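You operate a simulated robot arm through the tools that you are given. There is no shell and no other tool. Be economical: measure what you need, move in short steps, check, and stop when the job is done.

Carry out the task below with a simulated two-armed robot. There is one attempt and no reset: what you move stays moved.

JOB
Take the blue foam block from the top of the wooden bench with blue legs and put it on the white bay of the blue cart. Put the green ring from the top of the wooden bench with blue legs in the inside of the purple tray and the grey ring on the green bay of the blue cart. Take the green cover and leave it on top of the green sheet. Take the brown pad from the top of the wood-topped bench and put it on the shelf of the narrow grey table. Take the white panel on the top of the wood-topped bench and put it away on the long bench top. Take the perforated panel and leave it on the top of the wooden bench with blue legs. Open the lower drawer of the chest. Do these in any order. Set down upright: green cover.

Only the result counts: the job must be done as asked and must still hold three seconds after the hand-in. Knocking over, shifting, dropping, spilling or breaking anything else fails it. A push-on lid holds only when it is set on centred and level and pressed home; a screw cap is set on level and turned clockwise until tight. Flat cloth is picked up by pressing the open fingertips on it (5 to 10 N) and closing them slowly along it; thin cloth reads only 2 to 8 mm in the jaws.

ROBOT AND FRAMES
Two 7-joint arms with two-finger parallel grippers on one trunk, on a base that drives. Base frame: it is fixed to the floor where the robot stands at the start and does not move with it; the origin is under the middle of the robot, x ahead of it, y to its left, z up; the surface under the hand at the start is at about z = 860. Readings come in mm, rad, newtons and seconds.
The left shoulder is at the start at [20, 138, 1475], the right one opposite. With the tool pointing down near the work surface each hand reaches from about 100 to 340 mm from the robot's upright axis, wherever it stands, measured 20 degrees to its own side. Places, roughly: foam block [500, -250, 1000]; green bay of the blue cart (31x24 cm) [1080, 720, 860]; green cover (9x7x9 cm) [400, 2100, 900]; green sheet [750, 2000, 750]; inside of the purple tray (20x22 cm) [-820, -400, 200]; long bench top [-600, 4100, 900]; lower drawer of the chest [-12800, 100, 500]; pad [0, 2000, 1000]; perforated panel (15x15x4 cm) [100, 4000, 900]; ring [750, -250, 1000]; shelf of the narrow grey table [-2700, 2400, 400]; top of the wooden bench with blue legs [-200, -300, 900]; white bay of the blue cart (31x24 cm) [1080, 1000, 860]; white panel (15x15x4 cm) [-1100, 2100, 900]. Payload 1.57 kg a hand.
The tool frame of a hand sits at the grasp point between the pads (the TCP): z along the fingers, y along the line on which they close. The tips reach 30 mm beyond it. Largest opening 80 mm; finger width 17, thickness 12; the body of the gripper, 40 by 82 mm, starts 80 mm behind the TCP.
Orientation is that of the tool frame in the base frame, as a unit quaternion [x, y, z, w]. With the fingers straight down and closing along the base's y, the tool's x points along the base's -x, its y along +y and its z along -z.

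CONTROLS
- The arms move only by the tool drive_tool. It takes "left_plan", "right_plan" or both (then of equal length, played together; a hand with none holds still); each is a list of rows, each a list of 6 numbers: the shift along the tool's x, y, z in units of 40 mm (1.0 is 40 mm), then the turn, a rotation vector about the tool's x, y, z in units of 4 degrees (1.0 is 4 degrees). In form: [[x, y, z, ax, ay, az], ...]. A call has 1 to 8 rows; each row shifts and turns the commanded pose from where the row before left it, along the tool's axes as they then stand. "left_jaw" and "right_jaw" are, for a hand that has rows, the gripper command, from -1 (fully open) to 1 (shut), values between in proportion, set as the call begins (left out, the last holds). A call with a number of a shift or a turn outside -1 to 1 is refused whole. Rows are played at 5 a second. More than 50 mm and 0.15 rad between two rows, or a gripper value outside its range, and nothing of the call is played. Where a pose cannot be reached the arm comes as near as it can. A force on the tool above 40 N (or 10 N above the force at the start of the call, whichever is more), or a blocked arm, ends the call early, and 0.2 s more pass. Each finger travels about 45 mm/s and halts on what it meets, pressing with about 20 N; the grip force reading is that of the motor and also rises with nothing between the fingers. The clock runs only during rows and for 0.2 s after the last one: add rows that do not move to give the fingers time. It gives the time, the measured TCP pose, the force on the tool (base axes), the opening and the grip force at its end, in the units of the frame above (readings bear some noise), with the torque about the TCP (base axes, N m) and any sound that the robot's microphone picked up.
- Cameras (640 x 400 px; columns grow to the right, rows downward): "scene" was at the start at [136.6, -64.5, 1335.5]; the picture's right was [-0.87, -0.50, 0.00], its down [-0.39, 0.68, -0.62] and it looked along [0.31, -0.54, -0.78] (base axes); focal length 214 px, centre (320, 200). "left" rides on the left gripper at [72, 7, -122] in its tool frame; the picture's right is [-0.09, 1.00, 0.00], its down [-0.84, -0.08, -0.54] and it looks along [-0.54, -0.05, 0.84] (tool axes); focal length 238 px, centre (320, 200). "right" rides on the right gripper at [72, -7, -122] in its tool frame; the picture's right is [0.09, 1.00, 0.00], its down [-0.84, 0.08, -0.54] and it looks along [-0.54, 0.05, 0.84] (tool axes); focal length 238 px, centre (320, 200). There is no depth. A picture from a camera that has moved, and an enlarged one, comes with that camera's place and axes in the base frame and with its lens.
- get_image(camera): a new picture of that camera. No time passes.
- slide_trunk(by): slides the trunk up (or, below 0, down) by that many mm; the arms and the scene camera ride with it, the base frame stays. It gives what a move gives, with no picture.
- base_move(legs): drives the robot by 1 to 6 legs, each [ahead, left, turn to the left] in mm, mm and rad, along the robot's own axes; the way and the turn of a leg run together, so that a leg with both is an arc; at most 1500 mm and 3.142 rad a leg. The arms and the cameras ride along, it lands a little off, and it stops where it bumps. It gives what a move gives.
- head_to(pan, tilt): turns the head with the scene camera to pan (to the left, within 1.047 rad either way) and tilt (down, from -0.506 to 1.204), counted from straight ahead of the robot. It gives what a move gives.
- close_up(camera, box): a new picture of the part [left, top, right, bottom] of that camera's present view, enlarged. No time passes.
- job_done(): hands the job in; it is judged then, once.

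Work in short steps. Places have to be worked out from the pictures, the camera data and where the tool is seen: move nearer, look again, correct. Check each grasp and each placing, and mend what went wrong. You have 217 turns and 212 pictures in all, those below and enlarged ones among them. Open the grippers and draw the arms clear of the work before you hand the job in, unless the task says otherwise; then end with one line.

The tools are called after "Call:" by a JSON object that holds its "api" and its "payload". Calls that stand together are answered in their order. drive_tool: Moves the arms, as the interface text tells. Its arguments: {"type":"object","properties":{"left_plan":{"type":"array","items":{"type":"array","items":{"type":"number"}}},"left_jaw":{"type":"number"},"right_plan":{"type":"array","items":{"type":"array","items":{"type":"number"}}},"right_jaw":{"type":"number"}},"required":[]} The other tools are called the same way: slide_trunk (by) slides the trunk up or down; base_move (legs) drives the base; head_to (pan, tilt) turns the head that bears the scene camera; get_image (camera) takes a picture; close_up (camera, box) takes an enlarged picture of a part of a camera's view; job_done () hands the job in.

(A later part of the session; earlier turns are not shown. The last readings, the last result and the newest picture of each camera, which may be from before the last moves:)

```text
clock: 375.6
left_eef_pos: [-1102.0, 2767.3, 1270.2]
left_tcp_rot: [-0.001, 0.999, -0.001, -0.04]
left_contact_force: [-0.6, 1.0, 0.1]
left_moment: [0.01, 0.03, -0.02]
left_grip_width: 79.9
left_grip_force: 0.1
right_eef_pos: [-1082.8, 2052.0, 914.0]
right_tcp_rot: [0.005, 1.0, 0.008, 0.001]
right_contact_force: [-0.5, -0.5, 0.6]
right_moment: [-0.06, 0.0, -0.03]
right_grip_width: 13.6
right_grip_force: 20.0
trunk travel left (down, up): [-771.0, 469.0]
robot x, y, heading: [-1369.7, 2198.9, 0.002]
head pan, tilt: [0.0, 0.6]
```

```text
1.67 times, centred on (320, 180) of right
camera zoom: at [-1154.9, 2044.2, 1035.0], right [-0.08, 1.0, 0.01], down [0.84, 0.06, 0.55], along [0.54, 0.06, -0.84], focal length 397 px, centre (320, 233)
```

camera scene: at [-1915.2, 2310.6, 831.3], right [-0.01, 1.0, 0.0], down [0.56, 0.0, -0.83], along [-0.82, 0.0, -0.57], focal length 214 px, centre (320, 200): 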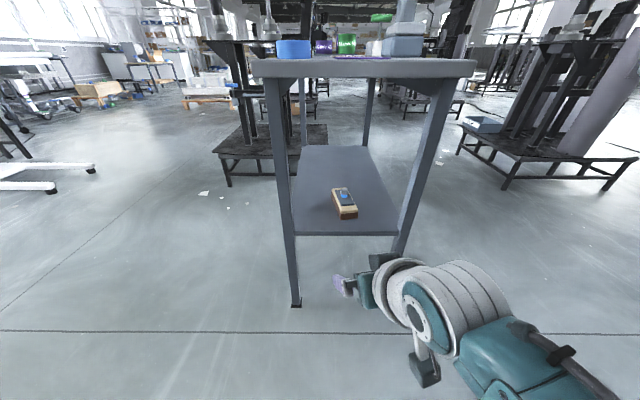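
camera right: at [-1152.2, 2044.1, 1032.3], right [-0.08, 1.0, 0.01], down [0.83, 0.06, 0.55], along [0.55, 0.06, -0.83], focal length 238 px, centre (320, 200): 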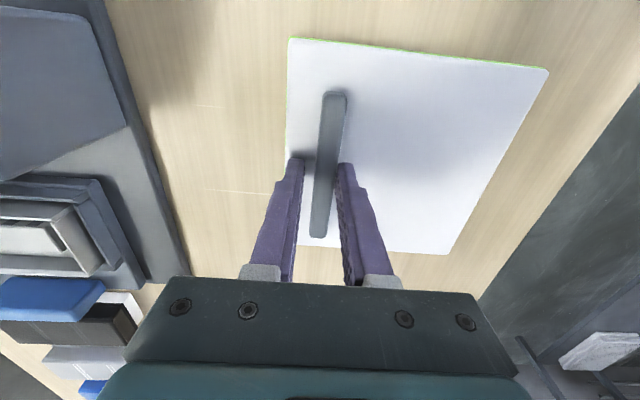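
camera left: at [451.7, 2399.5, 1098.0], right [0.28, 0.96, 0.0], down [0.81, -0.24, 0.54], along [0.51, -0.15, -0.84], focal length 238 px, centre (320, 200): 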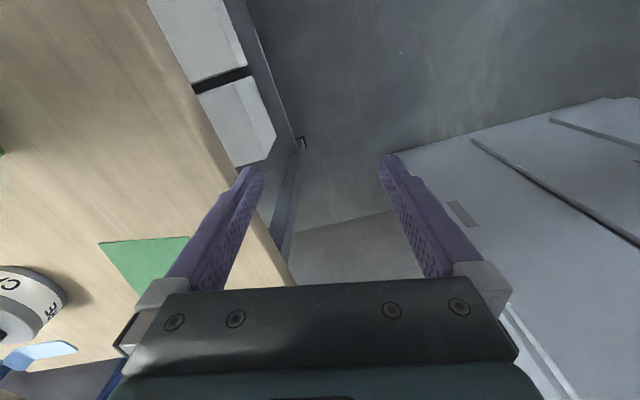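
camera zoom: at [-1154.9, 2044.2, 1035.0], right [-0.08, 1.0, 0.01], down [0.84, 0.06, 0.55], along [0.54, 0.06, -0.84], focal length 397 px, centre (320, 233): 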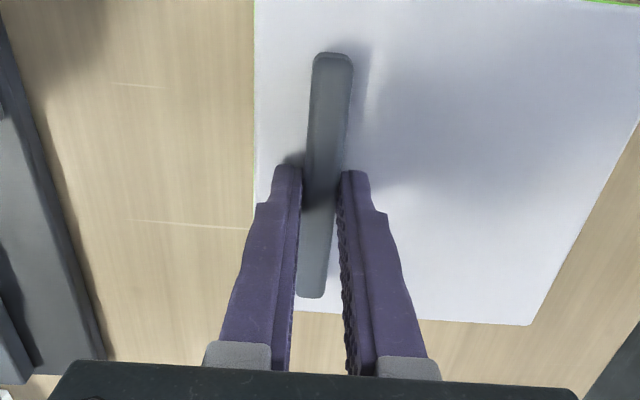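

Closed at 13.6 mm on the bar. I lift gently and check.

Call:
{"api": "drive_tool", "payload": {"right_plan": [[0, 0, -0.4, 0, 0, 0], [0, 0, -0.5, 0, 0, 0], [0, 0, -0.6, 0, 0, 0], [0, 0, 0, 0, 0, 0]]}}

Call:
{"api": "get_image", "payload": {"camera": "right"}}

```text
clock: 376.6
left_eef_pos: [-1103.0, 2768.1, 1269.4]
left_tcp_rot: [-0.002, 0.999, -0.001, -0.04]
left_contact_force: [-0.4, 0.8, 0.4]
left_moment: [-0.02, 0.0, -0.02]
left_grip_width: 80.2
left_grip_force: 0.0
right_eef_pos: [-1083.6, 2050.6, 975.2]
right_tcp_rot: [0.005, 1.0, 0.008, 0.002]
right_contact_force: [0.1, 0.5, -2.0]
right_moment: [-0.09, 0.02, -0.02]
right_grip_width: 13.9
right_grip_force: 19.1
trunk travel left (down, up): [-771.0, 469.0]
robot x, y, heading: [-1366.0, 2196.9, 0.004]
head pan, tilt: [0.0, 0.6]
```

```text
107 pictures are left
camera right: at [-1154.7, 2043.7, 1095.2], right [-0.08, 1.0, 0.01], down [0.84, 0.06, 0.55], along [0.54, 0.06, -0.84], focal length 238 px, centre (320, 200)
```

right: 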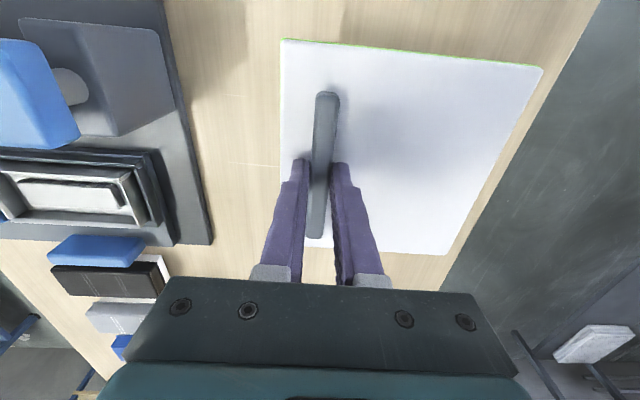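

The panel is held level. I raise the trunk, drive into the aisle facing the long bench, and look.

Call:
{"api": "slide_trunk", "payload": {"by": 160}}

Call:
{"api": "base_move", "payload": {"legs": [[0, 600, 0], [650, 0, 0], [0, 0, 1.568]]}}

Call:
{"api": "get_image", "payload": {"camera": "scene"}}

```text
clock: 378.4
left_eef_pos: [-1101.6, 2767.5, 1430.0]
left_tcp_rot: [-0.001, 0.999, -0.001, -0.041]
left_contact_force: [0.6, -0.7, 1.0]
left_moment: [0.01, 0.01, 0.04]
left_grip_width: 80.1
left_grip_force: 0.0
right_eef_pos: [-1083.2, 2051.4, 1134.1]
right_tcp_rot: [0.004, 1.0, 0.007, 0.002]
right_contact_force: [-0.4, 0.9, -1.9]
right_moment: [-0.11, -0.01, 0.01]
right_grip_width: 13.5
right_grip_force: 19.4
trunk travel left (down, up): [-931.0, 309.0]
robot x, y, heading: [-1367.1, 2199.9, 0.007]
head pan, tilt: [0.0, 0.6]
```

```text
clock: 388.9
left_eef_pos: [-1288.5, 3073.1, 1429.6]
left_tcp_rot: [-0.704, 0.709, -0.029, -0.028]
left_contact_force: [-0.2, 0.6, 0.5]
left_moment: [0.0, -0.02, 0.03]
left_grip_width: 80.1
left_grip_force: 0.1
right_eef_pos: [-571.3, 3084.5, 1134.1]
right_tcp_rot: [-0.701, 0.714, 0.007, -0.005]
right_contact_force: [-0.3, 0.4, -2.0]
right_moment: [0.05, -0.09, -0.01]
right_grip_width: 13.5
right_grip_force: 20.0
trunk travel left (down, up): [-931.0, 309.0]
robot x, y, heading: [-722.8, 2801.4, 1.559]
head pan, tilt: [0.0, 0.6]
```

```text
106 pictures are left
camera scene: at [-721.7, 2991.7, 1441.3], right [1.0, -0.01, 0.0], down [0.0, -0.56, -0.83], along [0.01, 0.82, -0.56], focal length 214 px, centre (320, 200)
```

scene: 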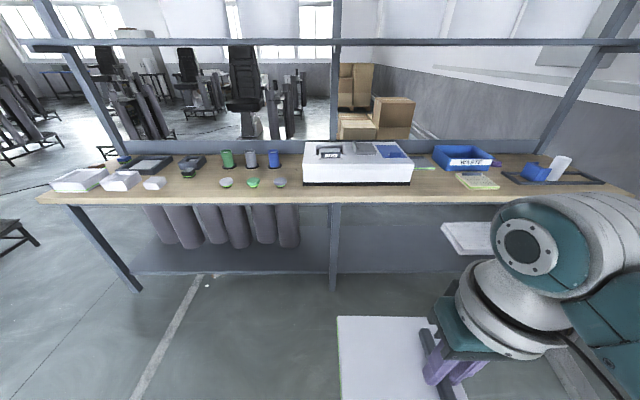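

I zoom into the long bench for free space and the perforated panel.

Call:
{"api": "close_up", "payload": {"camera": "scene", "box": [40, 120, 310, 220]}}

Call:
{"api": "close_up", "payload": {"camera": "scene", "box": [380, 120, 640, 220]}}

```text
2.37 times, centred on (175, 170) of scene
camera zoom: at [-721.7, 2991.7, 1441.3], right [1.0, -0.01, 0.0], down [0.0, -0.56, -0.83], along [0.01, 0.82, -0.56], focal length 508 px, centre (664, 271)
```

zoom: 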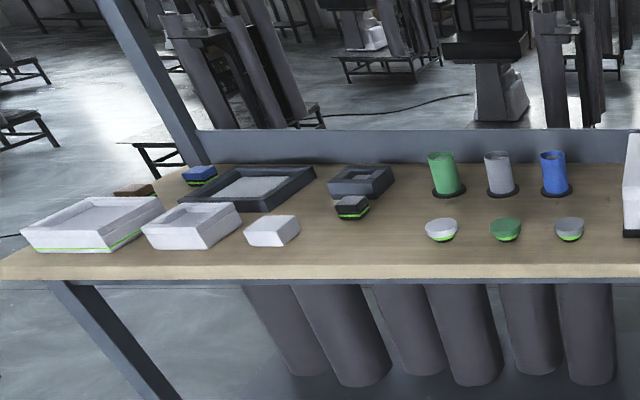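

```text
2.46 times, centred on (510, 170) of scene
camera zoom: at [-721.7, 2991.7, 1441.3], right [1.0, -0.01, 0.0], down [0.0, -0.56, -0.83], along [0.01, 0.82, -0.56], focal length 528 px, centre (-148, 274)
```

zoom: 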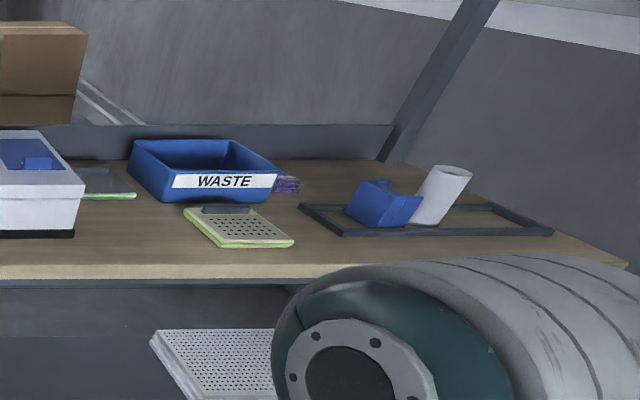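

The yellow-green perforated panel lies on the bench top right of the WASTE-side; free space for the white panel is around (-94, 3940). I drive there in steps.

Call:
{"api": "base_move", "payload": {"legs": [[0, -530, 0], [650, 0, 0.01]]}}

Call:
{"api": "get_image", "payload": {"camera": "scene"}}

Call:
{"api": "get_image", "payload": {"camera": "right"}}

```text
clock: 395.2
left_eef_pos: [-757.7, 3715.5, 1429.8]
left_tcp_rot: [0.708, -0.705, 0.029, 0.026]
left_contact_force: [0.0, -0.5, -0.3]
left_moment: [0.0, -0.03, 0.0]
left_grip_width: 79.9
left_grip_force: 0.1
right_eef_pos: [-41.2, 3733.9, 1134.1]
right_tcp_rot: [-0.704, 0.71, 0.007, -0.004]
right_contact_force: [0.1, -0.2, -1.7]
right_moment: [0.03, -0.1, -0.02]
right_grip_width: 13.5
right_grip_force: 20.1
trunk travel left (down, up): [-931.0, 309.0]
robot x, y, heading: [-187.4, 3448.7, 1.577]
head pan, tilt: [0.0, 0.6]
```

```text
103 pictures are left
camera scene: at [-189.9, 3640.4, 1441.3], right [1.0, 0.0, 0.0], down [0.0, -0.57, -0.82], along [0.0, 0.82, -0.57], focal length 214 px, centre (320, 200)
```

scene: 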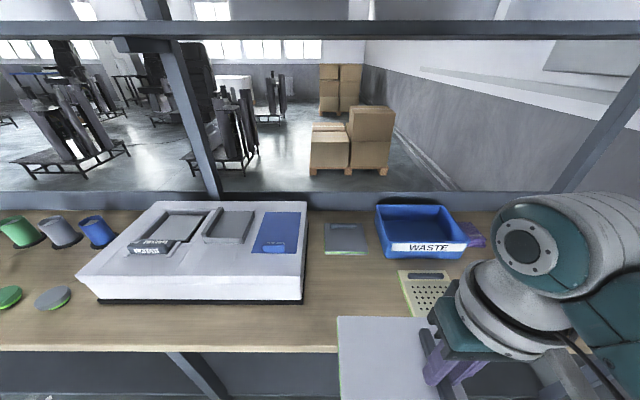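

```text
102 pictures are left
camera right: at [-32.2, 3662.7, 1254.9], right [-1.0, -0.09, 0.01], down [-0.06, 0.84, 0.55], along [-0.06, 0.54, -0.84], focal length 238 px, centre (320, 200)
```

right: 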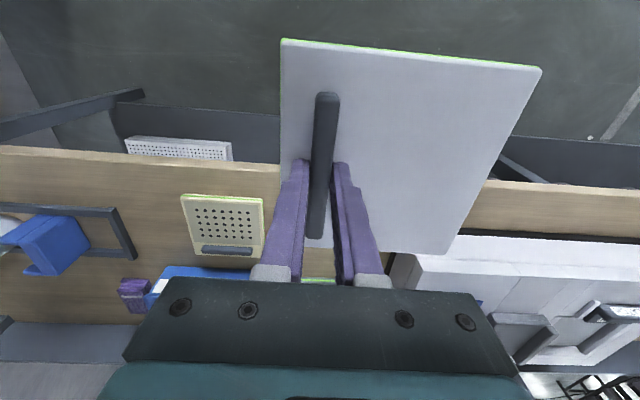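

Free rectangle x −230…40, y 3850…4130. I drive 241 mm ahead and lower the trunk by 160.

Call:
{"api": "base_move", "payload": {"legs": [[241, 0, 0]]}}

Call:
{"api": "slide_trunk", "payload": {"by": -160}}

Call:
{"api": "get_image", "payload": {"camera": "right"}}

```text
clock: 396.9
left_eef_pos: [-758.9, 3951.6, 1429.1]
left_tcp_rot: [0.709, -0.704, 0.03, 0.028]
left_contact_force: [-0.4, 0.6, -0.1]
left_moment: [-0.03, 0.03, -0.02]
left_grip_width: 79.8
left_grip_force: 0.1
right_eef_pos: [-43.5, 3972.0, 1135.2]
right_tcp_rot: [-0.705, 0.709, 0.008, -0.005]
right_contact_force: [0.3, 0.6, -1.1]
right_moment: [-0.01, -0.07, 0.01]
right_grip_width: 13.9
right_grip_force: 20.1
trunk travel left (down, up): [-931.0, 309.0]
robot x, y, heading: [-189.0, 3690.3, 1.577]
head pan, tilt: [0.0, 0.6]
```

```text
clock: 398.8
left_eef_pos: [-760.1, 3952.1, 1269.3]
left_tcp_rot: [0.71, -0.703, 0.03, 0.028]
left_contact_force: [-0.2, -0.1, 0.7]
left_moment: [0.0, 0.0, 0.02]
left_grip_width: 80.0
left_grip_force: 0.0
right_eef_pos: [-43.0, 3973.5, 974.0]
right_tcp_rot: [-0.704, 0.71, 0.007, -0.005]
right_contact_force: [0.2, 0.2, -2.1]
right_moment: [-0.02, -0.05, 0.02]
right_grip_width: 13.6
right_grip_force: 20.0
trunk travel left (down, up): [-771.0, 469.0]
robot x, y, heading: [-187.3, 3689.1, 1.581]
head pan, tilt: [0.0, 0.6]
```

```text
101 pictures are left
camera right: at [-34.1, 3900.7, 1094.9], right [-1.0, -0.09, 0.01], down [-0.07, 0.84, 0.55], along [-0.06, 0.54, -0.84], focal length 238 px, centre (320, 200)
```

right: 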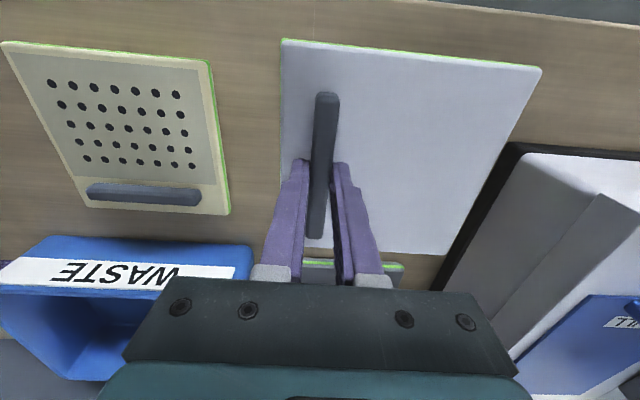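

Clear on all sides. I lower toward contact.

Call:
{"api": "drive_tool", "payload": {"right_plan": [[0, 0, 0.7, 0, 0, 0], [0, 0, 0.55, 0, 0, 0], [0, 0, 0, 0, 0, 0]]}}

Call:
{"api": "drive_tool", "payload": {"right_plan": [[0, 0, 0.1, 0, 0, 0], [0, 0, 0, 0, 0, 0]]}}

Call:
{"api": "drive_tool", "payload": {"right_plan": [[0, 0, 0.1, 0, 0, 0], [0, 0, 0, 0, 0, 0]]}}

```text
clock: 399.6
left_eef_pos: [-760.3, 3951.0, 1269.7]
left_tcp_rot: [0.709, -0.704, 0.029, 0.028]
left_contact_force: [-0.5, 0.5, -0.7]
left_moment: [0.0, 0.03, -0.01]
left_grip_width: 80.1
left_grip_force: 0.1
right_eef_pos: [-45.1, 3973.5, 923.7]
right_tcp_rot: [-0.705, 0.709, 0.007, -0.004]
right_contact_force: [0.4, -0.5, -1.5]
right_moment: [-0.05, -0.07, 0.0]
right_grip_width: 13.8
right_grip_force: 20.3
trunk travel left (down, up): [-771.0, 469.0]
robot x, y, heading: [-190.9, 3690.7, 1.581]
head pan, tilt: [0.0, 0.6]
```

```text
clock: 400.2
left_eef_pos: [-760.9, 3952.2, 1270.4]
left_tcp_rot: [0.71, -0.703, 0.03, 0.028]
left_contact_force: [0.4, -0.2, 0.6]
left_moment: [0.02, 0.02, 0.01]
left_grip_width: 79.8
left_grip_force: 0.1
right_eef_pos: [-44.2, 3974.0, 920.6]
right_tcp_rot: [-0.706, 0.709, 0.006, -0.004]
right_contact_force: [0.4, 0.1, -1.6]
right_moment: [0.01, -0.09, -0.01]
right_grip_width: 13.4
right_grip_force: 20.2
trunk travel left (down, up): [-771.0, 469.0]
robot x, y, heading: [-187.5, 3687.9, 1.576]
head pan, tilt: [0.0, 0.6]
```

```text
clock: 400.8
left_eef_pos: [-760.4, 3952.6, 1268.8]
left_tcp_rot: [0.709, -0.704, 0.03, 0.029]
left_contact_force: [1.0, -0.3, 0.2]
left_moment: [0.0, -0.01, -0.04]
left_grip_width: 80.2
left_grip_force: 0.0
right_eef_pos: [-43.7, 3974.0, 915.9]
right_tcp_rot: [-0.705, 0.709, 0.007, -0.004]
right_contact_force: [-0.3, -0.5, -1.7]
right_moment: [0.01, -0.09, 0.0]
right_grip_width: 13.7
right_grip_force: 19.9
trunk travel left (down, up): [-771.0, 469.0]
robot x, y, heading: [-189.8, 3689.1, 1.581]
head pan, tilt: [0.0, 0.6]
```

Call:
{"api": "drive_tool", "payload": {"right_plan": [[0, 0, 0.08, 0, 0, 0], [0, 0, 0, 0, 0, 0]]}}

Call:
{"api": "drive_tool", "payload": {"right_plan": [[0, 0, 0.08, 0, 0, 0], [0, 0, 0, 0, 0, 0]]}}

Call:
{"api": "get_image", "payload": {"camera": "right"}}

```text
clock: 401.4
left_eef_pos: [-760.0, 3952.3, 1269.3]
left_tcp_rot: [0.71, -0.703, 0.029, 0.028]
left_contact_force: [-0.1, -0.2, 0.3]
left_moment: [0.0, 0.01, 0.03]
left_grip_width: 80.0
left_grip_force: 0.1
right_eef_pos: [-44.4, 3973.3, 914.3]
right_tcp_rot: [-0.706, 0.709, 0.007, -0.004]
right_contact_force: [0.2, 0.4, -1.9]
right_moment: [-0.02, -0.09, 0.01]
right_grip_width: 13.3
right_grip_force: 20.3
trunk travel left (down, up): [-771.0, 469.0]
robot x, y, heading: [-188.5, 3690.3, 1.577]
head pan, tilt: [0.0, 0.6]
```

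```text
clock: 401.9
left_eef_pos: [-758.6, 3951.4, 1270.0]
left_tcp_rot: [0.71, -0.703, 0.031, 0.028]
left_contact_force: [-0.5, -0.8, -0.3]
left_moment: [0.0, 0.06, 0.0]
left_grip_width: 80.1
left_grip_force: 0.0
right_eef_pos: [-45.3, 3974.4, 912.6]
right_tcp_rot: [-0.705, 0.709, 0.007, -0.004]
right_contact_force: [0.0, -8.6, 25.3]
right_moment: [-0.19, -0.55, -0.13]
right_grip_width: 13.7
right_grip_force: 20.2
trunk travel left (down, up): [-771.0, 469.0]
robot x, y, heading: [-188.9, 3691.1, 1.578]
head pan, tilt: [0.0, 0.6]
stopped in row 2 (right hand): the force on the tool passed its limit at 42 N (the readings are from after the stop); the commanded pose is now the measured one
```

```text
100 pictures are left
camera right: at [-35.2, 3901.4, 1032.8], right [-1.0, -0.09, 0.02], down [-0.06, 0.84, 0.55], along [-0.06, 0.54, -0.84], focal length 238 px, centre (320, 200)
```

right: 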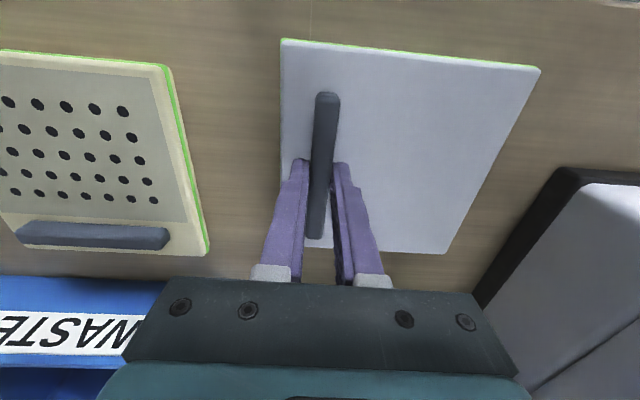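

The white panel is down on the long bench. I release, rise, raise the trunk, and then go around to take the perforated panel's bar (along x near (122, 4034)) with heading π.

Call:
{"api": "drive_tool", "payload": {"right_plan": [[0, 0, -0.05, 0, 0, 0], [0, 0, 0, 0, 0, 0], [0, 0, 0, 0, 0, 0], [0, 0, 0, 0, 0, 0]], "right_jaw": -0.5}}

Call:
{"api": "drive_tool", "payload": {"right_plan": [[0, 0, -0.6, 0, 0, 0], [0, 0, -0.8, 0, 0, 0]]}}

Call:
{"api": "slide_trunk", "payload": {"by": 160}}

Call:
{"api": "get_image", "payload": {"camera": "right"}}

Call:
{"api": "base_move", "payload": {"legs": [[-700, 0, 0], [0, 0, 1.56], [-593, 0, 0], [0, -780, 0]]}}

Call:
{"api": "get_image", "payload": {"camera": "right"}}

```text
clock: 402.9
left_eef_pos: [-760.1, 3952.0, 1270.1]
left_tcp_rot: [0.709, -0.704, 0.029, 0.028]
left_contact_force: [0.3, 0.4, 0.6]
left_moment: [-0.02, 0.03, 0.03]
left_grip_width: 80.0
left_grip_force: 0.0
right_eef_pos: [-45.2, 3974.1, 912.7]
right_tcp_rot: [-0.705, 0.709, 0.007, -0.006]
right_contact_force: [-0.6, 0.4, -0.2]
right_moment: [-0.06, -0.03, 0.02]
right_grip_width: 59.5
right_grip_force: 0.0
trunk travel left (down, up): [-771.0, 469.0]
robot x, y, heading: [-186.9, 3690.2, 1.572]
head pan, tilt: [0.0, 0.6]
```

```text
clock: 403.5
left_eef_pos: [-759.9, 3950.0, 1269.0]
left_tcp_rot: [0.709, -0.703, 0.03, 0.028]
left_contact_force: [-0.5, 0.8, 0.2]
left_moment: [0.03, 0.0, 0.03]
left_grip_width: 79.9
left_grip_force: 0.0
right_eef_pos: [-43.6, 3972.9, 970.2]
right_tcp_rot: [-0.705, 0.709, 0.008, -0.005]
right_contact_force: [0.2, 0.3, 0.2]
right_moment: [-0.03, 0.0, 0.04]
right_grip_width: 60.0
right_grip_force: 0.0
trunk travel left (down, up): [-771.0, 469.0]
robot x, y, heading: [-190.9, 3689.3, 1.577]
head pan, tilt: [0.0, 0.6]
```

```text
clock: 405.3
left_eef_pos: [-760.4, 3952.1, 1430.2]
left_tcp_rot: [0.709, -0.704, 0.029, 0.028]
left_contact_force: [0.8, -0.1, 0.5]
left_moment: [-0.03, 0.03, 0.01]
left_grip_width: 79.9
left_grip_force: 0.0
right_eef_pos: [-43.8, 3973.0, 1129.6]
right_tcp_rot: [-0.706, 0.708, 0.007, -0.005]
right_contact_force: [0.2, -0.1, -0.3]
right_moment: [0.01, 0.01, 0.0]
right_grip_width: 60.0
right_grip_force: 0.0
trunk travel left (down, up): [-931.0, 309.0]
robot x, y, heading: [-188.0, 3688.9, 1.579]
head pan, tilt: [0.0, 0.6]
```

```text
99 pictures are left
camera right: at [-34.9, 3900.8, 1249.6], right [-1.0, -0.09, 0.02], down [-0.06, 0.84, 0.55], along [-0.06, 0.54, -0.84], focal length 238 px, centre (320, 200)
```

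right: 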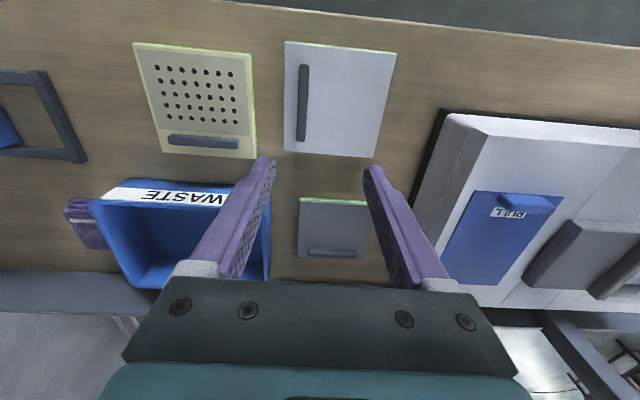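

```text
clock: 419.8
left_eef_pos: [138.3, 3192.9, 1429.0]
left_tcp_rot: [0.999, -0.002, 0.04, 0.0]
left_contact_force: [-0.3, 0.1, -0.6]
left_moment: [0.01, 0.03, 0.0]
left_grip_width: 80.1
left_grip_force: 0.2
right_eef_pos: [126.6, 3909.0, 1128.9]
right_tcp_rot: [1.0, -0.01, -0.001, 0.009]
right_contact_force: [0.1, 0.7, -0.6]
right_moment: [0.0, 0.02, 0.0]
right_grip_width: 60.0
right_grip_force: 0.1
trunk travel left (down, up): [-931.0, 309.0]
robot x, y, heading: [407.0, 3758.2, 3.136]
head pan, tilt: [0.0, 0.6]
```

```text
98 pictures are left
camera right: at [199.8, 3916.3, 1249.7], right [0.08, -1.0, 0.02], down [-0.84, -0.05, 0.55], along [-0.54, -0.06, -0.84], focal length 238 px, centre (320, 200)
```

right: 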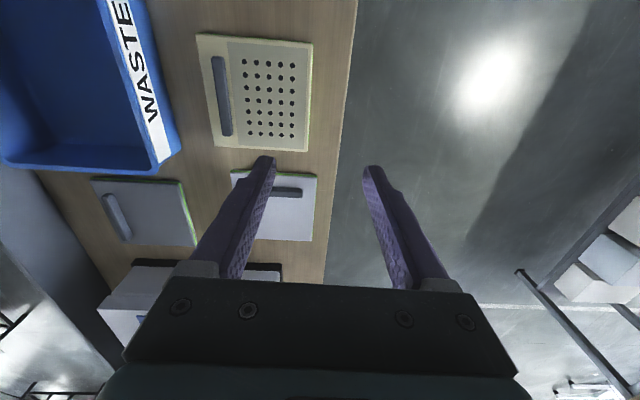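

The bar centre is (128, 4038), along x, and the tool is aligned. I shift the base 129 mm right and lower the trunk.

Call:
{"api": "base_move", "payload": {"legs": [[0, -129, 0]]}}

Call:
{"api": "slide_trunk", "payload": {"by": -160}}

Call:
{"api": "get_image", "payload": {"camera": "right"}}

```text
clock: 421.0
left_eef_pos: [146.7, 3284.7, 1430.7]
left_tcp_rot: [0.999, -0.005, 0.042, 0.001]
left_contact_force: [0.1, -0.3, 0.6]
left_moment: [0.0, 0.01, -0.03]
left_grip_width: 79.9
left_grip_force: 0.0
right_eef_pos: [139.6, 3999.1, 1127.4]
right_tcp_rot: [1.0, -0.011, -0.001, 0.011]
right_contact_force: [1.1, 0.2, -0.3]
right_moment: [-0.02, -0.03, 0.0]
right_grip_width: 60.0
right_grip_force: 0.1
trunk travel left (down, up): [-931.0, 309.0]
robot x, y, heading: [420.2, 3851.9, 3.127]
head pan, tilt: [0.0, 0.6]
stopped in leg 1: the robot was blocked; the commanded pose is now the measured one
```

```text
clock: 422.9
left_eef_pos: [147.9, 3291.0, 1271.9]
left_tcp_rot: [0.999, -0.004, 0.04, -0.013]
left_contact_force: [0.0, -1.5, -0.3]
left_moment: [0.0, -0.03, -0.03]
left_grip_width: 80.0
left_grip_force: 0.1
right_eef_pos: [140.4, 4013.2, 989.3]
right_tcp_rot: [1.0, -0.011, 0.0, -0.002]
right_contact_force: [0.3, 0.4, -0.3]
right_moment: [0.01, -0.03, 0.0]
right_grip_width: 60.1
right_grip_force: 0.0
trunk travel left (down, up): [-771.0, 469.0]
robot x, y, heading: [420.7, 3840.5, 3.133]
head pan, tilt: [0.0, 0.6]
```

```text
97 pictures are left
camera right: at [214.0, 4017.4, 1109.8], right [0.07, -1.0, -0.01], down [-0.84, -0.06, 0.54], along [-0.54, -0.03, -0.84], focal length 238 px, centre (320, 200)
```

right: 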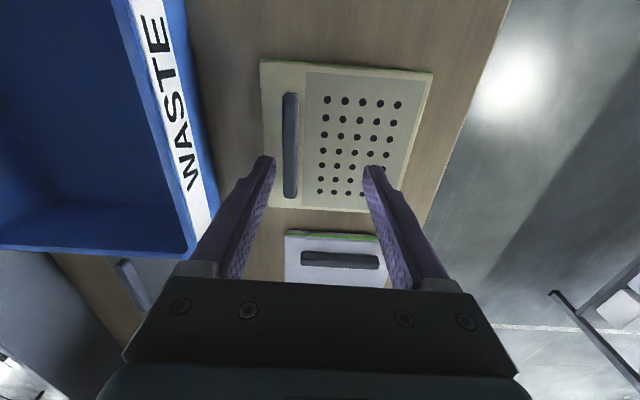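

Something blocked the right elbow side. I look to the right to see what it touches.

Call:
{"api": "head_to", "payload": {"pan": -1.0, "tilt": 0.1}}

Call:
{"api": "get_image", "payload": {"camera": "scene"}}

```text
clock: 424.1
left_eef_pos: [146.9, 3291.1, 1272.1]
left_tcp_rot: [0.999, -0.005, 0.041, -0.013]
left_contact_force: [1.0, -0.6, -0.6]
left_moment: [0.0, -0.04, -0.01]
left_grip_width: 80.1
left_grip_force: 0.0
right_eef_pos: [141.0, 4014.9, 988.6]
right_tcp_rot: [1.0, -0.012, -0.001, -0.002]
right_contact_force: [-1.4, 0.2, -0.2]
right_moment: [0.0, -0.01, -0.05]
right_grip_width: 59.9
right_grip_force: 0.0
trunk travel left (down, up): [-771.0, 469.0]
robot x, y, heading: [423.6, 3842.6, 3.13]
head pan, tilt: [-1.0, 0.099]
```

```text
96 pictures are left
camera scene: at [271.5, 3935.1, 1345.8], right [0.85, 0.53, 0.01], down [0.05, -0.06, -1.0], along [-0.53, 0.85, -0.08], focal length 214 px, centre (320, 200)
```

scene: 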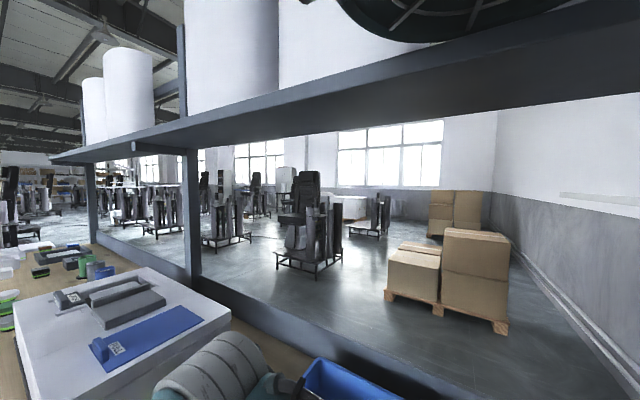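

The right elbow is over the overhead shelf with containers. I raise the trunk straight back and retreat, then inspect.

Call:
{"api": "slide_trunk", "payload": {"by": 160}}

Call:
{"api": "base_move", "payload": {"legs": [[0, 400, 0]]}}

Call:
{"api": "head_to", "payload": {"pan": -1.0, "tilt": 0.0}}

Call:
{"api": "get_image", "payload": {"camera": "scene"}}

```text
clock: 425.9
left_eef_pos: [145.7, 3280.1, 1436.0]
left_tcp_rot: [0.999, -0.004, 0.039, 0.005]
left_contact_force: [-1.0, -0.6, 1.5]
left_moment: [0.03, 0.0, -0.01]
left_grip_width: 80.0
left_grip_force: 0.1
right_eef_pos: [137.3, 3993.3, 1126.7]
right_tcp_rot: [1.0, -0.011, -0.001, 0.014]
right_contact_force: [-0.6, -0.3, -0.1]
right_moment: [0.0, 0.01, 0.0]
right_grip_width: 60.2
right_grip_force: 0.0
trunk travel left (down, up): [-931.0, 309.0]
robot x, y, heading: [419.9, 3853.1, 3.135]
head pan, tilt: [-1.0, 0.099]
```

```text
clock: 426.6
left_eef_pos: [146.2, 3284.1, 1430.5]
left_tcp_rot: [0.999, -0.004, 0.04, 0.0]
left_contact_force: [-0.4, 0.3, -0.3]
left_moment: [0.02, -0.04, -0.03]
left_grip_width: 80.0
left_grip_force: 0.0
right_eef_pos: [138.1, 3999.8, 1129.2]
right_tcp_rot: [1.0, -0.011, -0.001, 0.01]
right_contact_force: [-0.3, -1.0, 0.8]
right_moment: [0.0, -0.01, -0.01]
right_grip_width: 59.8
right_grip_force: 0.1
trunk travel left (down, up): [-931.0, 309.0]
robot x, y, heading: [419.4, 3852.5, 3.13]
head pan, tilt: [-1.0, 0.099]
stopped in leg 1: the robot was blocked; the commanded pose is now the measured one
```

```text
clock: 427.3
left_eef_pos: [146.3, 3284.5, 1430.0]
left_tcp_rot: [0.999, -0.004, 0.04, 0.0]
left_contact_force: [-0.2, 0.6, 0.2]
left_moment: [0.02, 0.01, 0.02]
left_grip_width: 79.9
left_grip_force: 0.1
right_eef_pos: [139.2, 4000.5, 1128.8]
right_tcp_rot: [1.0, -0.011, -0.001, 0.009]
right_contact_force: [-0.3, -1.8, -0.5]
right_moment: [-0.03, -0.01, -0.02]
right_grip_width: 60.0
right_grip_force: 0.1
trunk travel left (down, up): [-931.0, 309.0]
robot x, y, heading: [421.1, 3852.7, 3.129]
head pan, tilt: [-1.0, 0.0]
```

```text
95 pictures are left
camera scene: at [271.4, 3928.9, 1496.8], right [0.85, 0.53, 0.0], down [0.0, 0.0, -1.0], along [-0.53, 0.85, 0.0], focal length 214 px, centre (320, 200)
```

scene: 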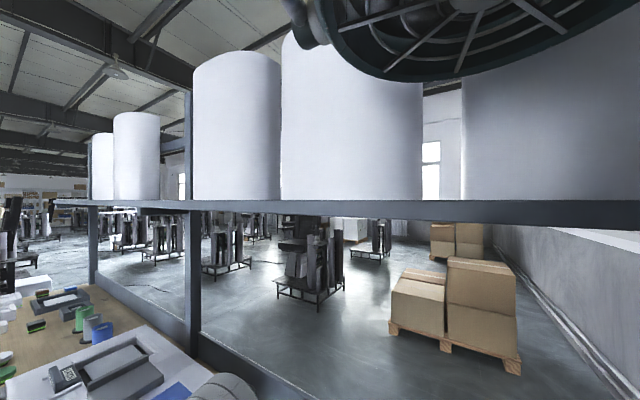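

Containers stand on the overhead shelf right by the elbow. I try a small retreat away from the shelf.

Call:
{"api": "base_move", "payload": {"legs": [[-15, 30, 0]]}}

Call:
{"api": "base_move", "payload": {"legs": [[0, 60, 0]]}}

Call:
{"api": "get_image", "payload": {"camera": "scene"}}

```text
clock: 428.1
left_eef_pos: [161.8, 3255.0, 1430.2]
left_tcp_rot: [0.999, -0.005, 0.041, 0.0]
left_contact_force: [-0.7, 0.2, 0.3]
left_moment: [0.01, 0.02, 0.0]
left_grip_width: 79.9
left_grip_force: 0.1
right_eef_pos: [153.3, 3972.1, 1128.6]
right_tcp_rot: [1.0, -0.011, -0.001, 0.009]
right_contact_force: [0.4, -0.3, -0.7]
right_moment: [0.02, -0.01, 0.0]
right_grip_width: 60.4
right_grip_force: 0.0
trunk travel left (down, up): [-931.0, 309.0]
robot x, y, heading: [439.2, 3821.4, 3.131]
head pan, tilt: [-1.0, 0.0]
```

```text
clock: 429.1
left_eef_pos: [161.3, 3194.9, 1428.9]
left_tcp_rot: [0.999, -0.003, 0.04, -0.001]
left_contact_force: [0.1, -0.1, 0.3]
left_moment: [0.01, -0.01, 0.03]
left_grip_width: 79.8
left_grip_force: 0.1
right_eef_pos: [153.3, 3912.0, 1129.2]
right_tcp_rot: [1.0, -0.01, -0.001, 0.009]
right_contact_force: [0.3, 1.1, 0.3]
right_moment: [0.03, -0.02, -0.01]
right_grip_width: 59.9
right_grip_force: 0.2
trunk travel left (down, up): [-931.0, 309.0]
robot x, y, heading: [433.6, 3761.0, 3.132]
head pan, tilt: [-1.0, 0.0]
```

```text
94 pictures are left
camera scene: at [285.2, 3840.2, 1496.6], right [0.85, 0.53, 0.0], down [0.0, 0.0, -1.0], along [-0.53, 0.85, 0.0], focal length 214 px, centre (320, 200)
```

scene: 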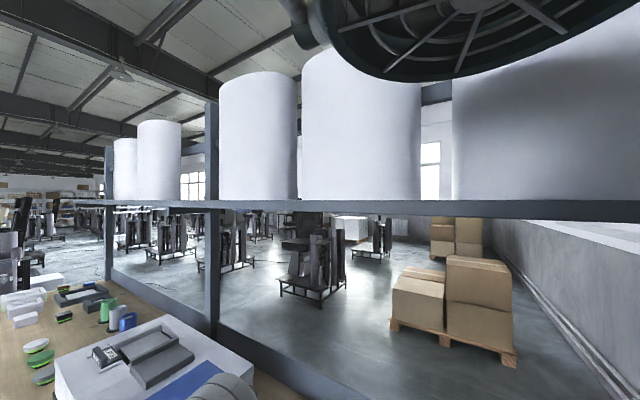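

Free again, and the rolls all still stand in line. I'll take the perforated panel facing +y instead, with the right tool turned a quarter turn. First I drive back into the aisle and turn the tool.

Call:
{"api": "base_move", "payload": {"legs": [[0, 700, 0], [0, 0, -1.56], [0, 430, 0]]}}

Call:
{"api": "head_to", "payload": {"pan": 0, "tilt": 0.3}}

Call:
{"api": "get_image", "payload": {"camera": "scene"}}

Call:
{"api": "drive_tool", "payload": {"right_plan": [[0, 0, 0, 0, 0, 1], [0, 0, 0, 0, 0, 1], [0, 0, 0, 0, 0, 1], [0, 0, 0, 0, 0, 1], [0, 0, 0, 0, 0, 1], [0, 0, 0, 0, 0, 1], [0, 0, 0, 0, 0, 1], [0, 0, 0, 0, 0, 1]]}}

Call:
{"api": "drive_tool", "payload": {"right_plan": [[0, 0, 0, 0, 0, 1], [0, 0, 0, 0, 0, 1], [0, 0, 0, 0, 0, 1], [0, 0, 0, 0, 0, 1], [0, 0, 0, 0, 0, 1], [0, 0, 0, 0, 0, 1], [0, 0, 0, 0, 0, 1], [0, 0, 0, 0, 0, 1]]}}

Call:
{"api": "drive_tool", "payload": {"right_plan": [[0, 0, 0, 0, 0, 1], [0, 0, 0, 0, 0, 1], [0, 0, 0, 0, 0, 1], [0, 0, 0, 0, 0, 1], [0, 0, 0, 0, 0, 1], [0, 0, 0, 0, 0, 1], [0, 0, 0, 0, 0, 0.3]]}}

```text
clock: 438.9
left_eef_pos: [-573.1, 3324.0, 1430.7]
left_tcp_rot: [0.71, -0.703, 0.03, 0.028]
left_contact_force: [0.2, 0.4, -0.8]
left_moment: [0.0, -0.01, 0.0]
left_grip_width: 80.1
left_grip_force: 0.0
right_eef_pos: [143.3, 3343.1, 1129.6]
right_tcp_rot: [-0.706, 0.709, 0.006, -0.005]
right_contact_force: [0.8, 0.3, -0.4]
right_moment: [-0.03, 0.01, -0.02]
right_grip_width: 60.0
right_grip_force: 0.1
trunk travel left (down, up): [-931.0, 309.0]
robot x, y, heading: [-0.5, 3060.8, 1.572]
head pan, tilt: [-1.0, 0.0]
```

```text
clock: 440.2
left_eef_pos: [-572.4, 3322.6, 1429.1]
left_tcp_rot: [0.71, -0.703, 0.03, 0.028]
left_contact_force: [0.2, -1.3, -0.8]
left_moment: [-0.01, 0.03, 0.0]
left_grip_width: 80.0
left_grip_force: 0.0
right_eef_pos: [143.8, 3343.5, 1129.6]
right_tcp_rot: [-0.705, 0.709, 0.007, -0.004]
right_contact_force: [-0.1, 0.1, 0.6]
right_moment: [0.0, -0.01, 0.0]
right_grip_width: 60.2
right_grip_force: 0.1
trunk travel left (down, up): [-931.0, 309.0]
robot x, y, heading: [0.1, 3058.4, 1.579]
head pan, tilt: [0.0, 0.3]
```

```text
93 pictures are left
camera scene: at [-3.8, 3254.3, 1468.9], right [1.0, 0.0, 0.0], down [0.0, -0.3, -0.96], along [0.0, 0.96, -0.3], focal length 214 px, centre (320, 200)
```

scene: 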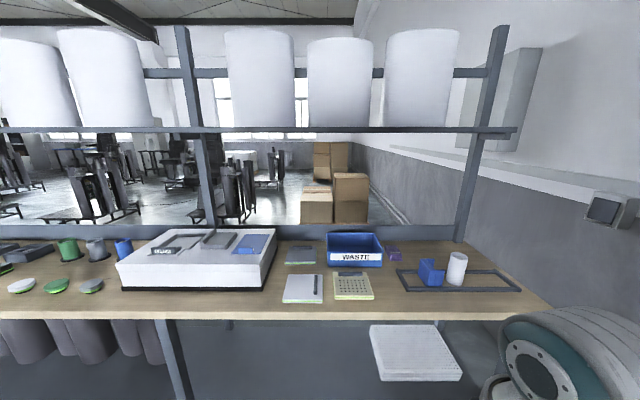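

```text
clock: 442.0
left_eef_pos: [-571.7, 3324.1, 1430.1]
left_tcp_rot: [0.71, -0.703, 0.03, 0.028]
left_contact_force: [0.3, 0.1, 0.6]
left_moment: [0.02, -0.03, 0.01]
left_grip_width: 80.1
left_grip_force: 0.1
right_eef_pos: [142.4, 3344.6, 1128.5]
right_tcp_rot: [-0.482, 0.876, 0.005, -0.008]
right_contact_force: [0.0, -0.6, -0.4]
right_moment: [-0.01, 0.0, 0.02]
right_grip_width: 59.9
right_grip_force: 0.1
trunk travel left (down, up): [-931.0, 309.0]
robot x, y, heading: [-3.3, 3059.5, 1.576]
head pan, tilt: [0.0, 0.3]
```

```text
clock: 444.0
left_eef_pos: [-571.9, 3323.6, 1428.4]
left_tcp_rot: [0.71, -0.703, 0.03, 0.028]
left_contact_force: [0.8, 0.9, 0.0]
left_moment: [0.01, 0.02, 0.03]
left_grip_width: 80.0
left_grip_force: 0.1
right_eef_pos: [177.3, 3342.3, 1126.1]
right_tcp_rot: [-0.223, 0.974, -0.006, 0.03]
right_contact_force: [-0.3, 0.1, -0.4]
right_moment: [0.04, 0.0, 0.03]
right_grip_width: 60.1
right_grip_force: 0.1
trunk travel left (down, up): [-931.0, 309.0]
robot x, y, heading: [-5.2, 3063.1, 1.577]
head pan, tilt: [0.0, 0.3]
stopped in row 8 (right hand): the arm was blocked; the commanded pose is now the measured one
```

```text
clock: 445.8
left_eef_pos: [-572.9, 3323.2, 1430.4]
left_tcp_rot: [0.709, -0.704, 0.03, 0.028]
left_contact_force: [-0.5, -0.5, -0.5]
left_moment: [-0.02, -0.02, -0.03]
left_grip_width: 79.8
left_grip_force: 0.0
right_eef_pos: [224.5, 3344.8, 1127.1]
right_tcp_rot: [-0.001, 0.996, 0.002, 0.084]
right_contact_force: [0.6, 0.9, -1.1]
right_moment: [0.01, 0.0, 0.0]
right_grip_width: 60.0
right_grip_force: 0.0
trunk travel left (down, up): [-931.0, 309.0]
robot x, y, heading: [0.0, 3060.7, 1.577]
head pan, tilt: [0.0, 0.3]
stopped in row 7 (right hand): the arm was blocked; the commanded pose is now the measured one
```

The rolls stand evenly as before. The tool turn left ~10° of pitch from the upper limit; I lower the hand and level it.

Call:
{"api": "drive_tool", "payload": {"right_plan": [[0, 0, 0.8, 0, 0.6, 0], [0, 0, 0.8, 0, 0.6, 0], [0, 0, 0.8, 0, 0.6, 0], [0, 0, 0, 0, 0.6, 0], [0, 0, 0, 0, 0, 0]]}}

Call:
{"api": "drive_tool", "payload": {"right_plan": [[0.8, 0, 0, 0, 0, 0], [0.8, 0, 0, 0, 0, 0], [0, 0, 0, 0, 0, 0]]}}

```text
clock: 447.0
left_eef_pos: [-572.5, 3323.7, 1428.6]
left_tcp_rot: [0.709, -0.704, 0.03, 0.028]
left_contact_force: [0.6, -0.2, 0.2]
left_moment: [-0.03, 0.02, -0.03]
left_grip_width: 80.1
left_grip_force: 0.1
right_eef_pos: [230.9, 3345.0, 1030.4]
right_tcp_rot: [-0.001, 1.0, 0.001, -0.007]
right_contact_force: [0.9, 0.0, 0.1]
right_moment: [0.01, -0.01, 0.0]
right_grip_width: 60.1
right_grip_force: 0.2
trunk travel left (down, up): [-931.0, 309.0]
robot x, y, heading: [-2.4, 3055.1, 1.579]
head pan, tilt: [0.0, 0.3]
```

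```text
clock: 447.8
left_eef_pos: [-572.8, 3324.2, 1430.4]
left_tcp_rot: [0.71, -0.703, 0.03, 0.028]
left_contact_force: [-0.3, 0.2, -0.3]
left_moment: [0.02, -0.01, -0.05]
left_grip_width: 80.0
left_grip_force: 0.0
right_eef_pos: [187.9, 3347.6, 1032.0]
right_tcp_rot: [0.003, 1.0, 0.004, 0.012]
right_contact_force: [0.2, 0.3, 0.5]
right_moment: [-0.03, 0.01, 0.03]
right_grip_width: 60.1
right_grip_force: 0.1
trunk travel left (down, up): [-931.0, 309.0]
robot x, y, heading: [-4.0, 3057.8, 1.576]
head pan, tilt: [0.0, 0.3]
```

Level. I drive toward the panel and check from above.

Call:
{"api": "base_move", "payload": {"legs": [[640, 59, 0]]}}

Call:
{"api": "get_image", "payload": {"camera": "right"}}

```text
clock: 451.4
left_eef_pos: [-635.7, 3969.5, 1429.4]
left_tcp_rot: [0.709, -0.704, 0.03, 0.027]
left_contact_force: [0.2, 0.2, 0.7]
left_moment: [0.02, 0.05, -0.02]
left_grip_width: 79.9
left_grip_force: 0.1
right_eef_pos: [125.2, 3989.4, 1031.6]
right_tcp_rot: [0.002, 1.0, 0.002, 0.012]
right_contact_force: [0.0, -0.3, 0.5]
right_moment: [-0.01, 0.0, -0.01]
right_grip_width: 60.0
right_grip_force: 0.0
trunk travel left (down, up): [-931.0, 309.0]
robot x, y, heading: [-63.3, 3706.9, 1.577]
head pan, tilt: [0.0, 0.3]
```

```text
92 pictures are left
camera right: at [51.1, 3983.9, 1150.6], right [-0.09, 1.0, 0.0], down [0.82, 0.07, 0.56], along [0.56, 0.05, -0.83], focal length 238 px, centre (320, 200)
```

right: 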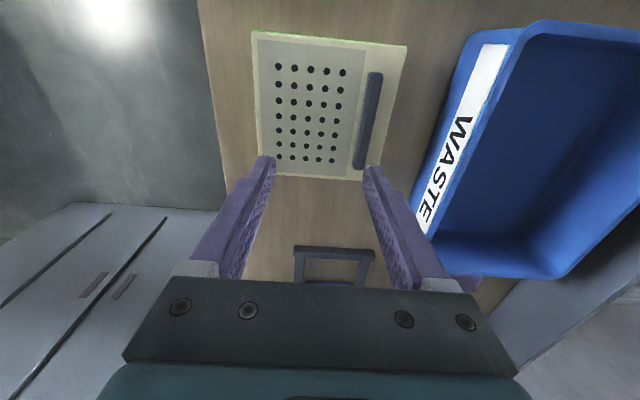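

Bar centre (124, 4041); the bin wall is at y≈4098, so I keep the jaws at 60 mm. I drive 51 mm ahead and lower the trunk 90.

Call:
{"api": "base_move", "payload": {"legs": [[51, 0, 0]]}}

Call:
{"api": "slide_trunk", "payload": {"by": -85}}

Call:
{"api": "get_image", "payload": {"camera": "right"}}

```text
clock: 452.4
left_eef_pos: [-634.5, 4020.3, 1429.5]
left_tcp_rot: [0.709, -0.704, 0.03, 0.029]
left_contact_force: [0.8, -0.5, 0.0]
left_moment: [0.0, -0.01, -0.01]
left_grip_width: 79.9
left_grip_force: 0.0
right_eef_pos: [133.5, 4042.1, 1030.8]
right_tcp_rot: [0.004, 1.0, 0.002, 0.019]
right_contact_force: [-1.0, -0.4, 0.1]
right_moment: [-0.02, -0.04, 0.02]
right_grip_width: 60.0
right_grip_force: 0.1
trunk travel left (down, up): [-931.0, 309.0]
robot x, y, heading: [-62.4, 3761.4, 1.579]
head pan, tilt: [0.0, 0.3]
```

```text
clock: 453.6
left_eef_pos: [-634.9, 4021.3, 1344.3]
left_tcp_rot: [0.709, -0.703, 0.03, 0.028]
left_contact_force: [-0.3, 0.4, 0.1]
left_moment: [0.02, -0.01, 0.01]
left_grip_width: 80.1
left_grip_force: 0.0
right_eef_pos: [136.2, 4043.0, 946.5]
right_tcp_rot: [0.005, 1.0, 0.002, 0.021]
right_contact_force: [0.2, -0.8, -0.7]
right_moment: [0.03, 0.01, 0.0]
right_grip_width: 60.0
right_grip_force: 0.1
trunk travel left (down, up): [-846.0, 394.0]
robot x, y, heading: [-64.8, 3756.6, 1.578]
head pan, tilt: [0.0, 0.3]
```

```text
91 pictures are left
camera right: at [59.2, 4035.8, 1064.4], right [-0.08, 1.0, 0.0], down [0.81, 0.07, 0.58], along [0.57, 0.05, -0.82], focal length 238 px, centre (320, 200)
```

right: 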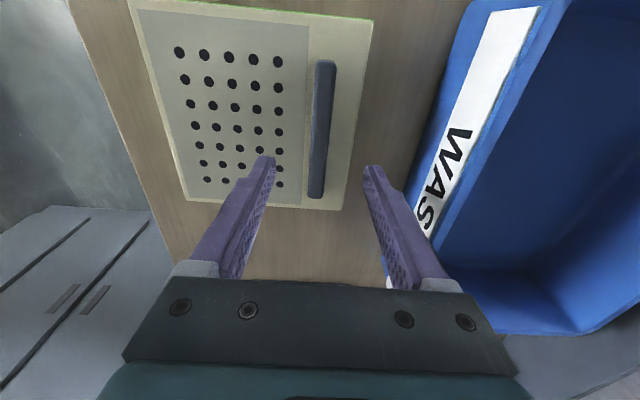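

I correct 12 mm in x and the small pitch, then descend to ≈915.

Call:
{"api": "drive_tool", "payload": {"right_plan": [[0.3, -0.05, 0, 0, 0.5, 0], [0, 0, 0.4, 0, 0, 0], [0, 0, 0.35, 0, 0, 0], [0, 0, 0, 0, 0, 0]]}}

Call:
{"api": "get_image", "payload": {"camera": "right"}}

```text
clock: 454.6
left_eef_pos: [-634.6, 4022.3, 1343.3]
left_tcp_rot: [0.708, -0.705, 0.03, 0.028]
left_contact_force: [-0.5, -0.5, -0.5]
left_moment: [-0.02, -0.03, 0.03]
left_grip_width: 80.1
left_grip_force: 0.0
right_eef_pos: [120.4, 4039.7, 916.6]
right_tcp_rot: [0.005, 1.0, 0.002, 0.0]
right_contact_force: [0.9, 0.7, -0.2]
right_moment: [-0.01, 0.0, -0.01]
right_grip_width: 59.9
right_grip_force: 0.0
trunk travel left (down, up): [-846.0, 394.0]
robot x, y, heading: [-65.3, 3754.3, 1.574]
head pan, tilt: [0.0, 0.3]
```

```text
90 pictures are left
camera right: at [48.8, 4033.6, 1036.9], right [-0.08, 1.0, 0.0], down [0.84, 0.07, 0.54], along [0.54, 0.05, -0.84], focal length 238 px, centre (320, 200)
```

right: 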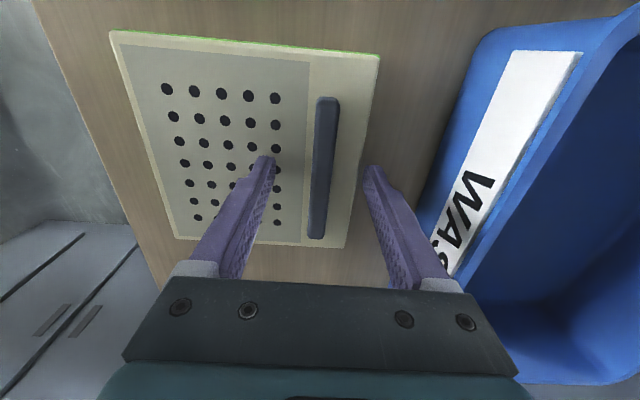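

Good alignment. I close on the bar.

Call:
{"api": "drive_tool", "payload": {"right_plan": [[0, 0, 0.05, 0, 0, 0], [0, 0, 0, 0, 0, 0], [0, 0, 0, 0, 0, 0], [0, 0, 0, 0, 0, 0], [0, 0, 0, 0, 0, 0], [0, 0, 0, 0, 0, 0]], "right_jaw": 1}}

Call:
{"api": "drive_tool", "payload": {"right_plan": [[0, 0, -0.4, 0, 0, 0], [0, 0, -0.6, 0, 0, 0], [0, 0, 0, 0, 0, 0]]}}

Call:
{"api": "get_image", "payload": {"camera": "right"}}

```text
clock: 456.0
left_eef_pos: [-634.7, 4021.4, 1344.5]
left_tcp_rot: [0.709, -0.704, 0.03, 0.028]
left_contact_force: [0.1, -0.1, -0.6]
left_moment: [0.0, -0.02, -0.02]
left_grip_width: 80.2
left_grip_force: 0.1
right_eef_pos: [121.5, 4040.2, 914.4]
right_tcp_rot: [0.005, 1.0, 0.002, 0.001]
right_contact_force: [0.4, 0.3, 1.6]
right_moment: [-0.04, -0.02, 0.08]
right_grip_width: 13.6
right_grip_force: 19.9
trunk travel left (down, up): [-846.0, 394.0]
robot x, y, heading: [-61.7, 3755.4, 1.581]
head pan, tilt: [0.0, 0.3]
```

```text
clock: 456.8
left_eef_pos: [-635.0, 4021.7, 1344.0]
left_tcp_rot: [0.709, -0.704, 0.03, 0.029]
left_contact_force: [-0.2, 0.1, 0.1]
left_moment: [0.01, 0.05, -0.01]
left_grip_width: 79.8
left_grip_force: 0.0
right_eef_pos: [140.4, 4044.0, 956.1]
right_tcp_rot: [0.009, 1.0, 0.006, 0.018]
right_contact_force: [-0.1, 0.2, -1.9]
right_moment: [0.06, 0.02, 0.01]
right_grip_width: 13.8
right_grip_force: 20.0
trunk travel left (down, up): [-846.0, 394.0]
robot x, y, heading: [-61.5, 3759.3, 1.576]
head pan, tilt: [0.0, 0.3]
```

```text
89 pictures are left
camera right: at [65.3, 4037.7, 1074.2], right [-0.07, 1.0, 0.01], down [0.82, 0.06, 0.57], along [0.57, 0.05, -0.82], focal length 238 px, centre (320, 200)
```

right: 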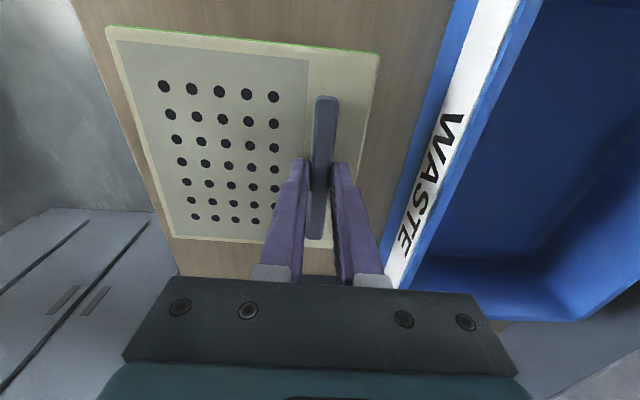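

The perforated panel is held level. I raise by the trunk, then back straight over to the first bench (all objects below 1010, panel at 1200).

Call:
{"api": "slide_trunk", "payload": {"by": 300}}

Call:
{"api": "base_move", "payload": {"legs": [[-1400, 0, 0], [-1400, 0, 0], [-1100, 0, 0]]}}

Call:
{"api": "get_image", "payload": {"camera": "right"}}

```text
clock: 459.8
left_eef_pos: [-633.7, 4021.4, 1644.5]
left_tcp_rot: [0.709, -0.704, 0.03, 0.028]
left_contact_force: [-0.3, 0.8, -0.2]
left_moment: [-0.02, 0.0, 0.05]
left_grip_width: 80.0
left_grip_force: 0.1
right_eef_pos: [141.0, 4040.3, 1254.1]
right_tcp_rot: [0.008, 1.0, 0.003, 0.018]
right_contact_force: [0.1, -0.6, -1.2]
right_moment: [0.08, -0.01, 0.0]
right_grip_width: 13.6
right_grip_force: 20.1
trunk travel left (down, up): [-1146.0, 94.0]
robot x, y, heading: [-66.8, 3755.1, 1.576]
head pan, tilt: [0.0, 0.3]
```

```text
clock: 478.4
left_eef_pos: [-641.2, 160.5, 1644.3]
left_tcp_rot: [-0.701, 0.712, -0.03, -0.029]
left_contact_force: [-0.5, 0.3, -0.3]
left_moment: [-0.04, -0.01, -0.02]
left_grip_width: 79.9
left_grip_force: 0.0
right_eef_pos: [134.0, 164.0, 1253.2]
right_tcp_rot: [0.018, 1.0, 0.002, 0.019]
right_contact_force: [-0.4, 0.4, -1.5]
right_moment: [0.06, 0.0, 0.0]
right_grip_width: 13.5
right_grip_force: 20.2
trunk travel left (down, up): [-1146.0, 94.0]
robot x, y, heading: [-77.5, -113.3, 1.554]
head pan, tilt: [0.0, 0.3]
```

```text
88 pictures are left
camera right: at [58.3, 159.7, 1371.8], right [-0.06, 1.0, 0.0], down [0.82, 0.05, 0.57], along [0.57, 0.03, -0.82], focal length 238 px, centre (320, 200)
```

right: 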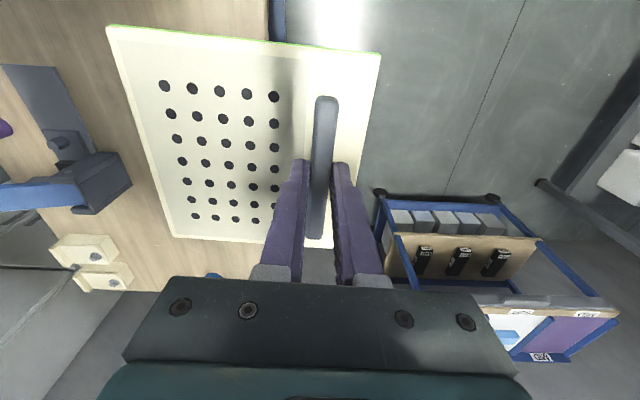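

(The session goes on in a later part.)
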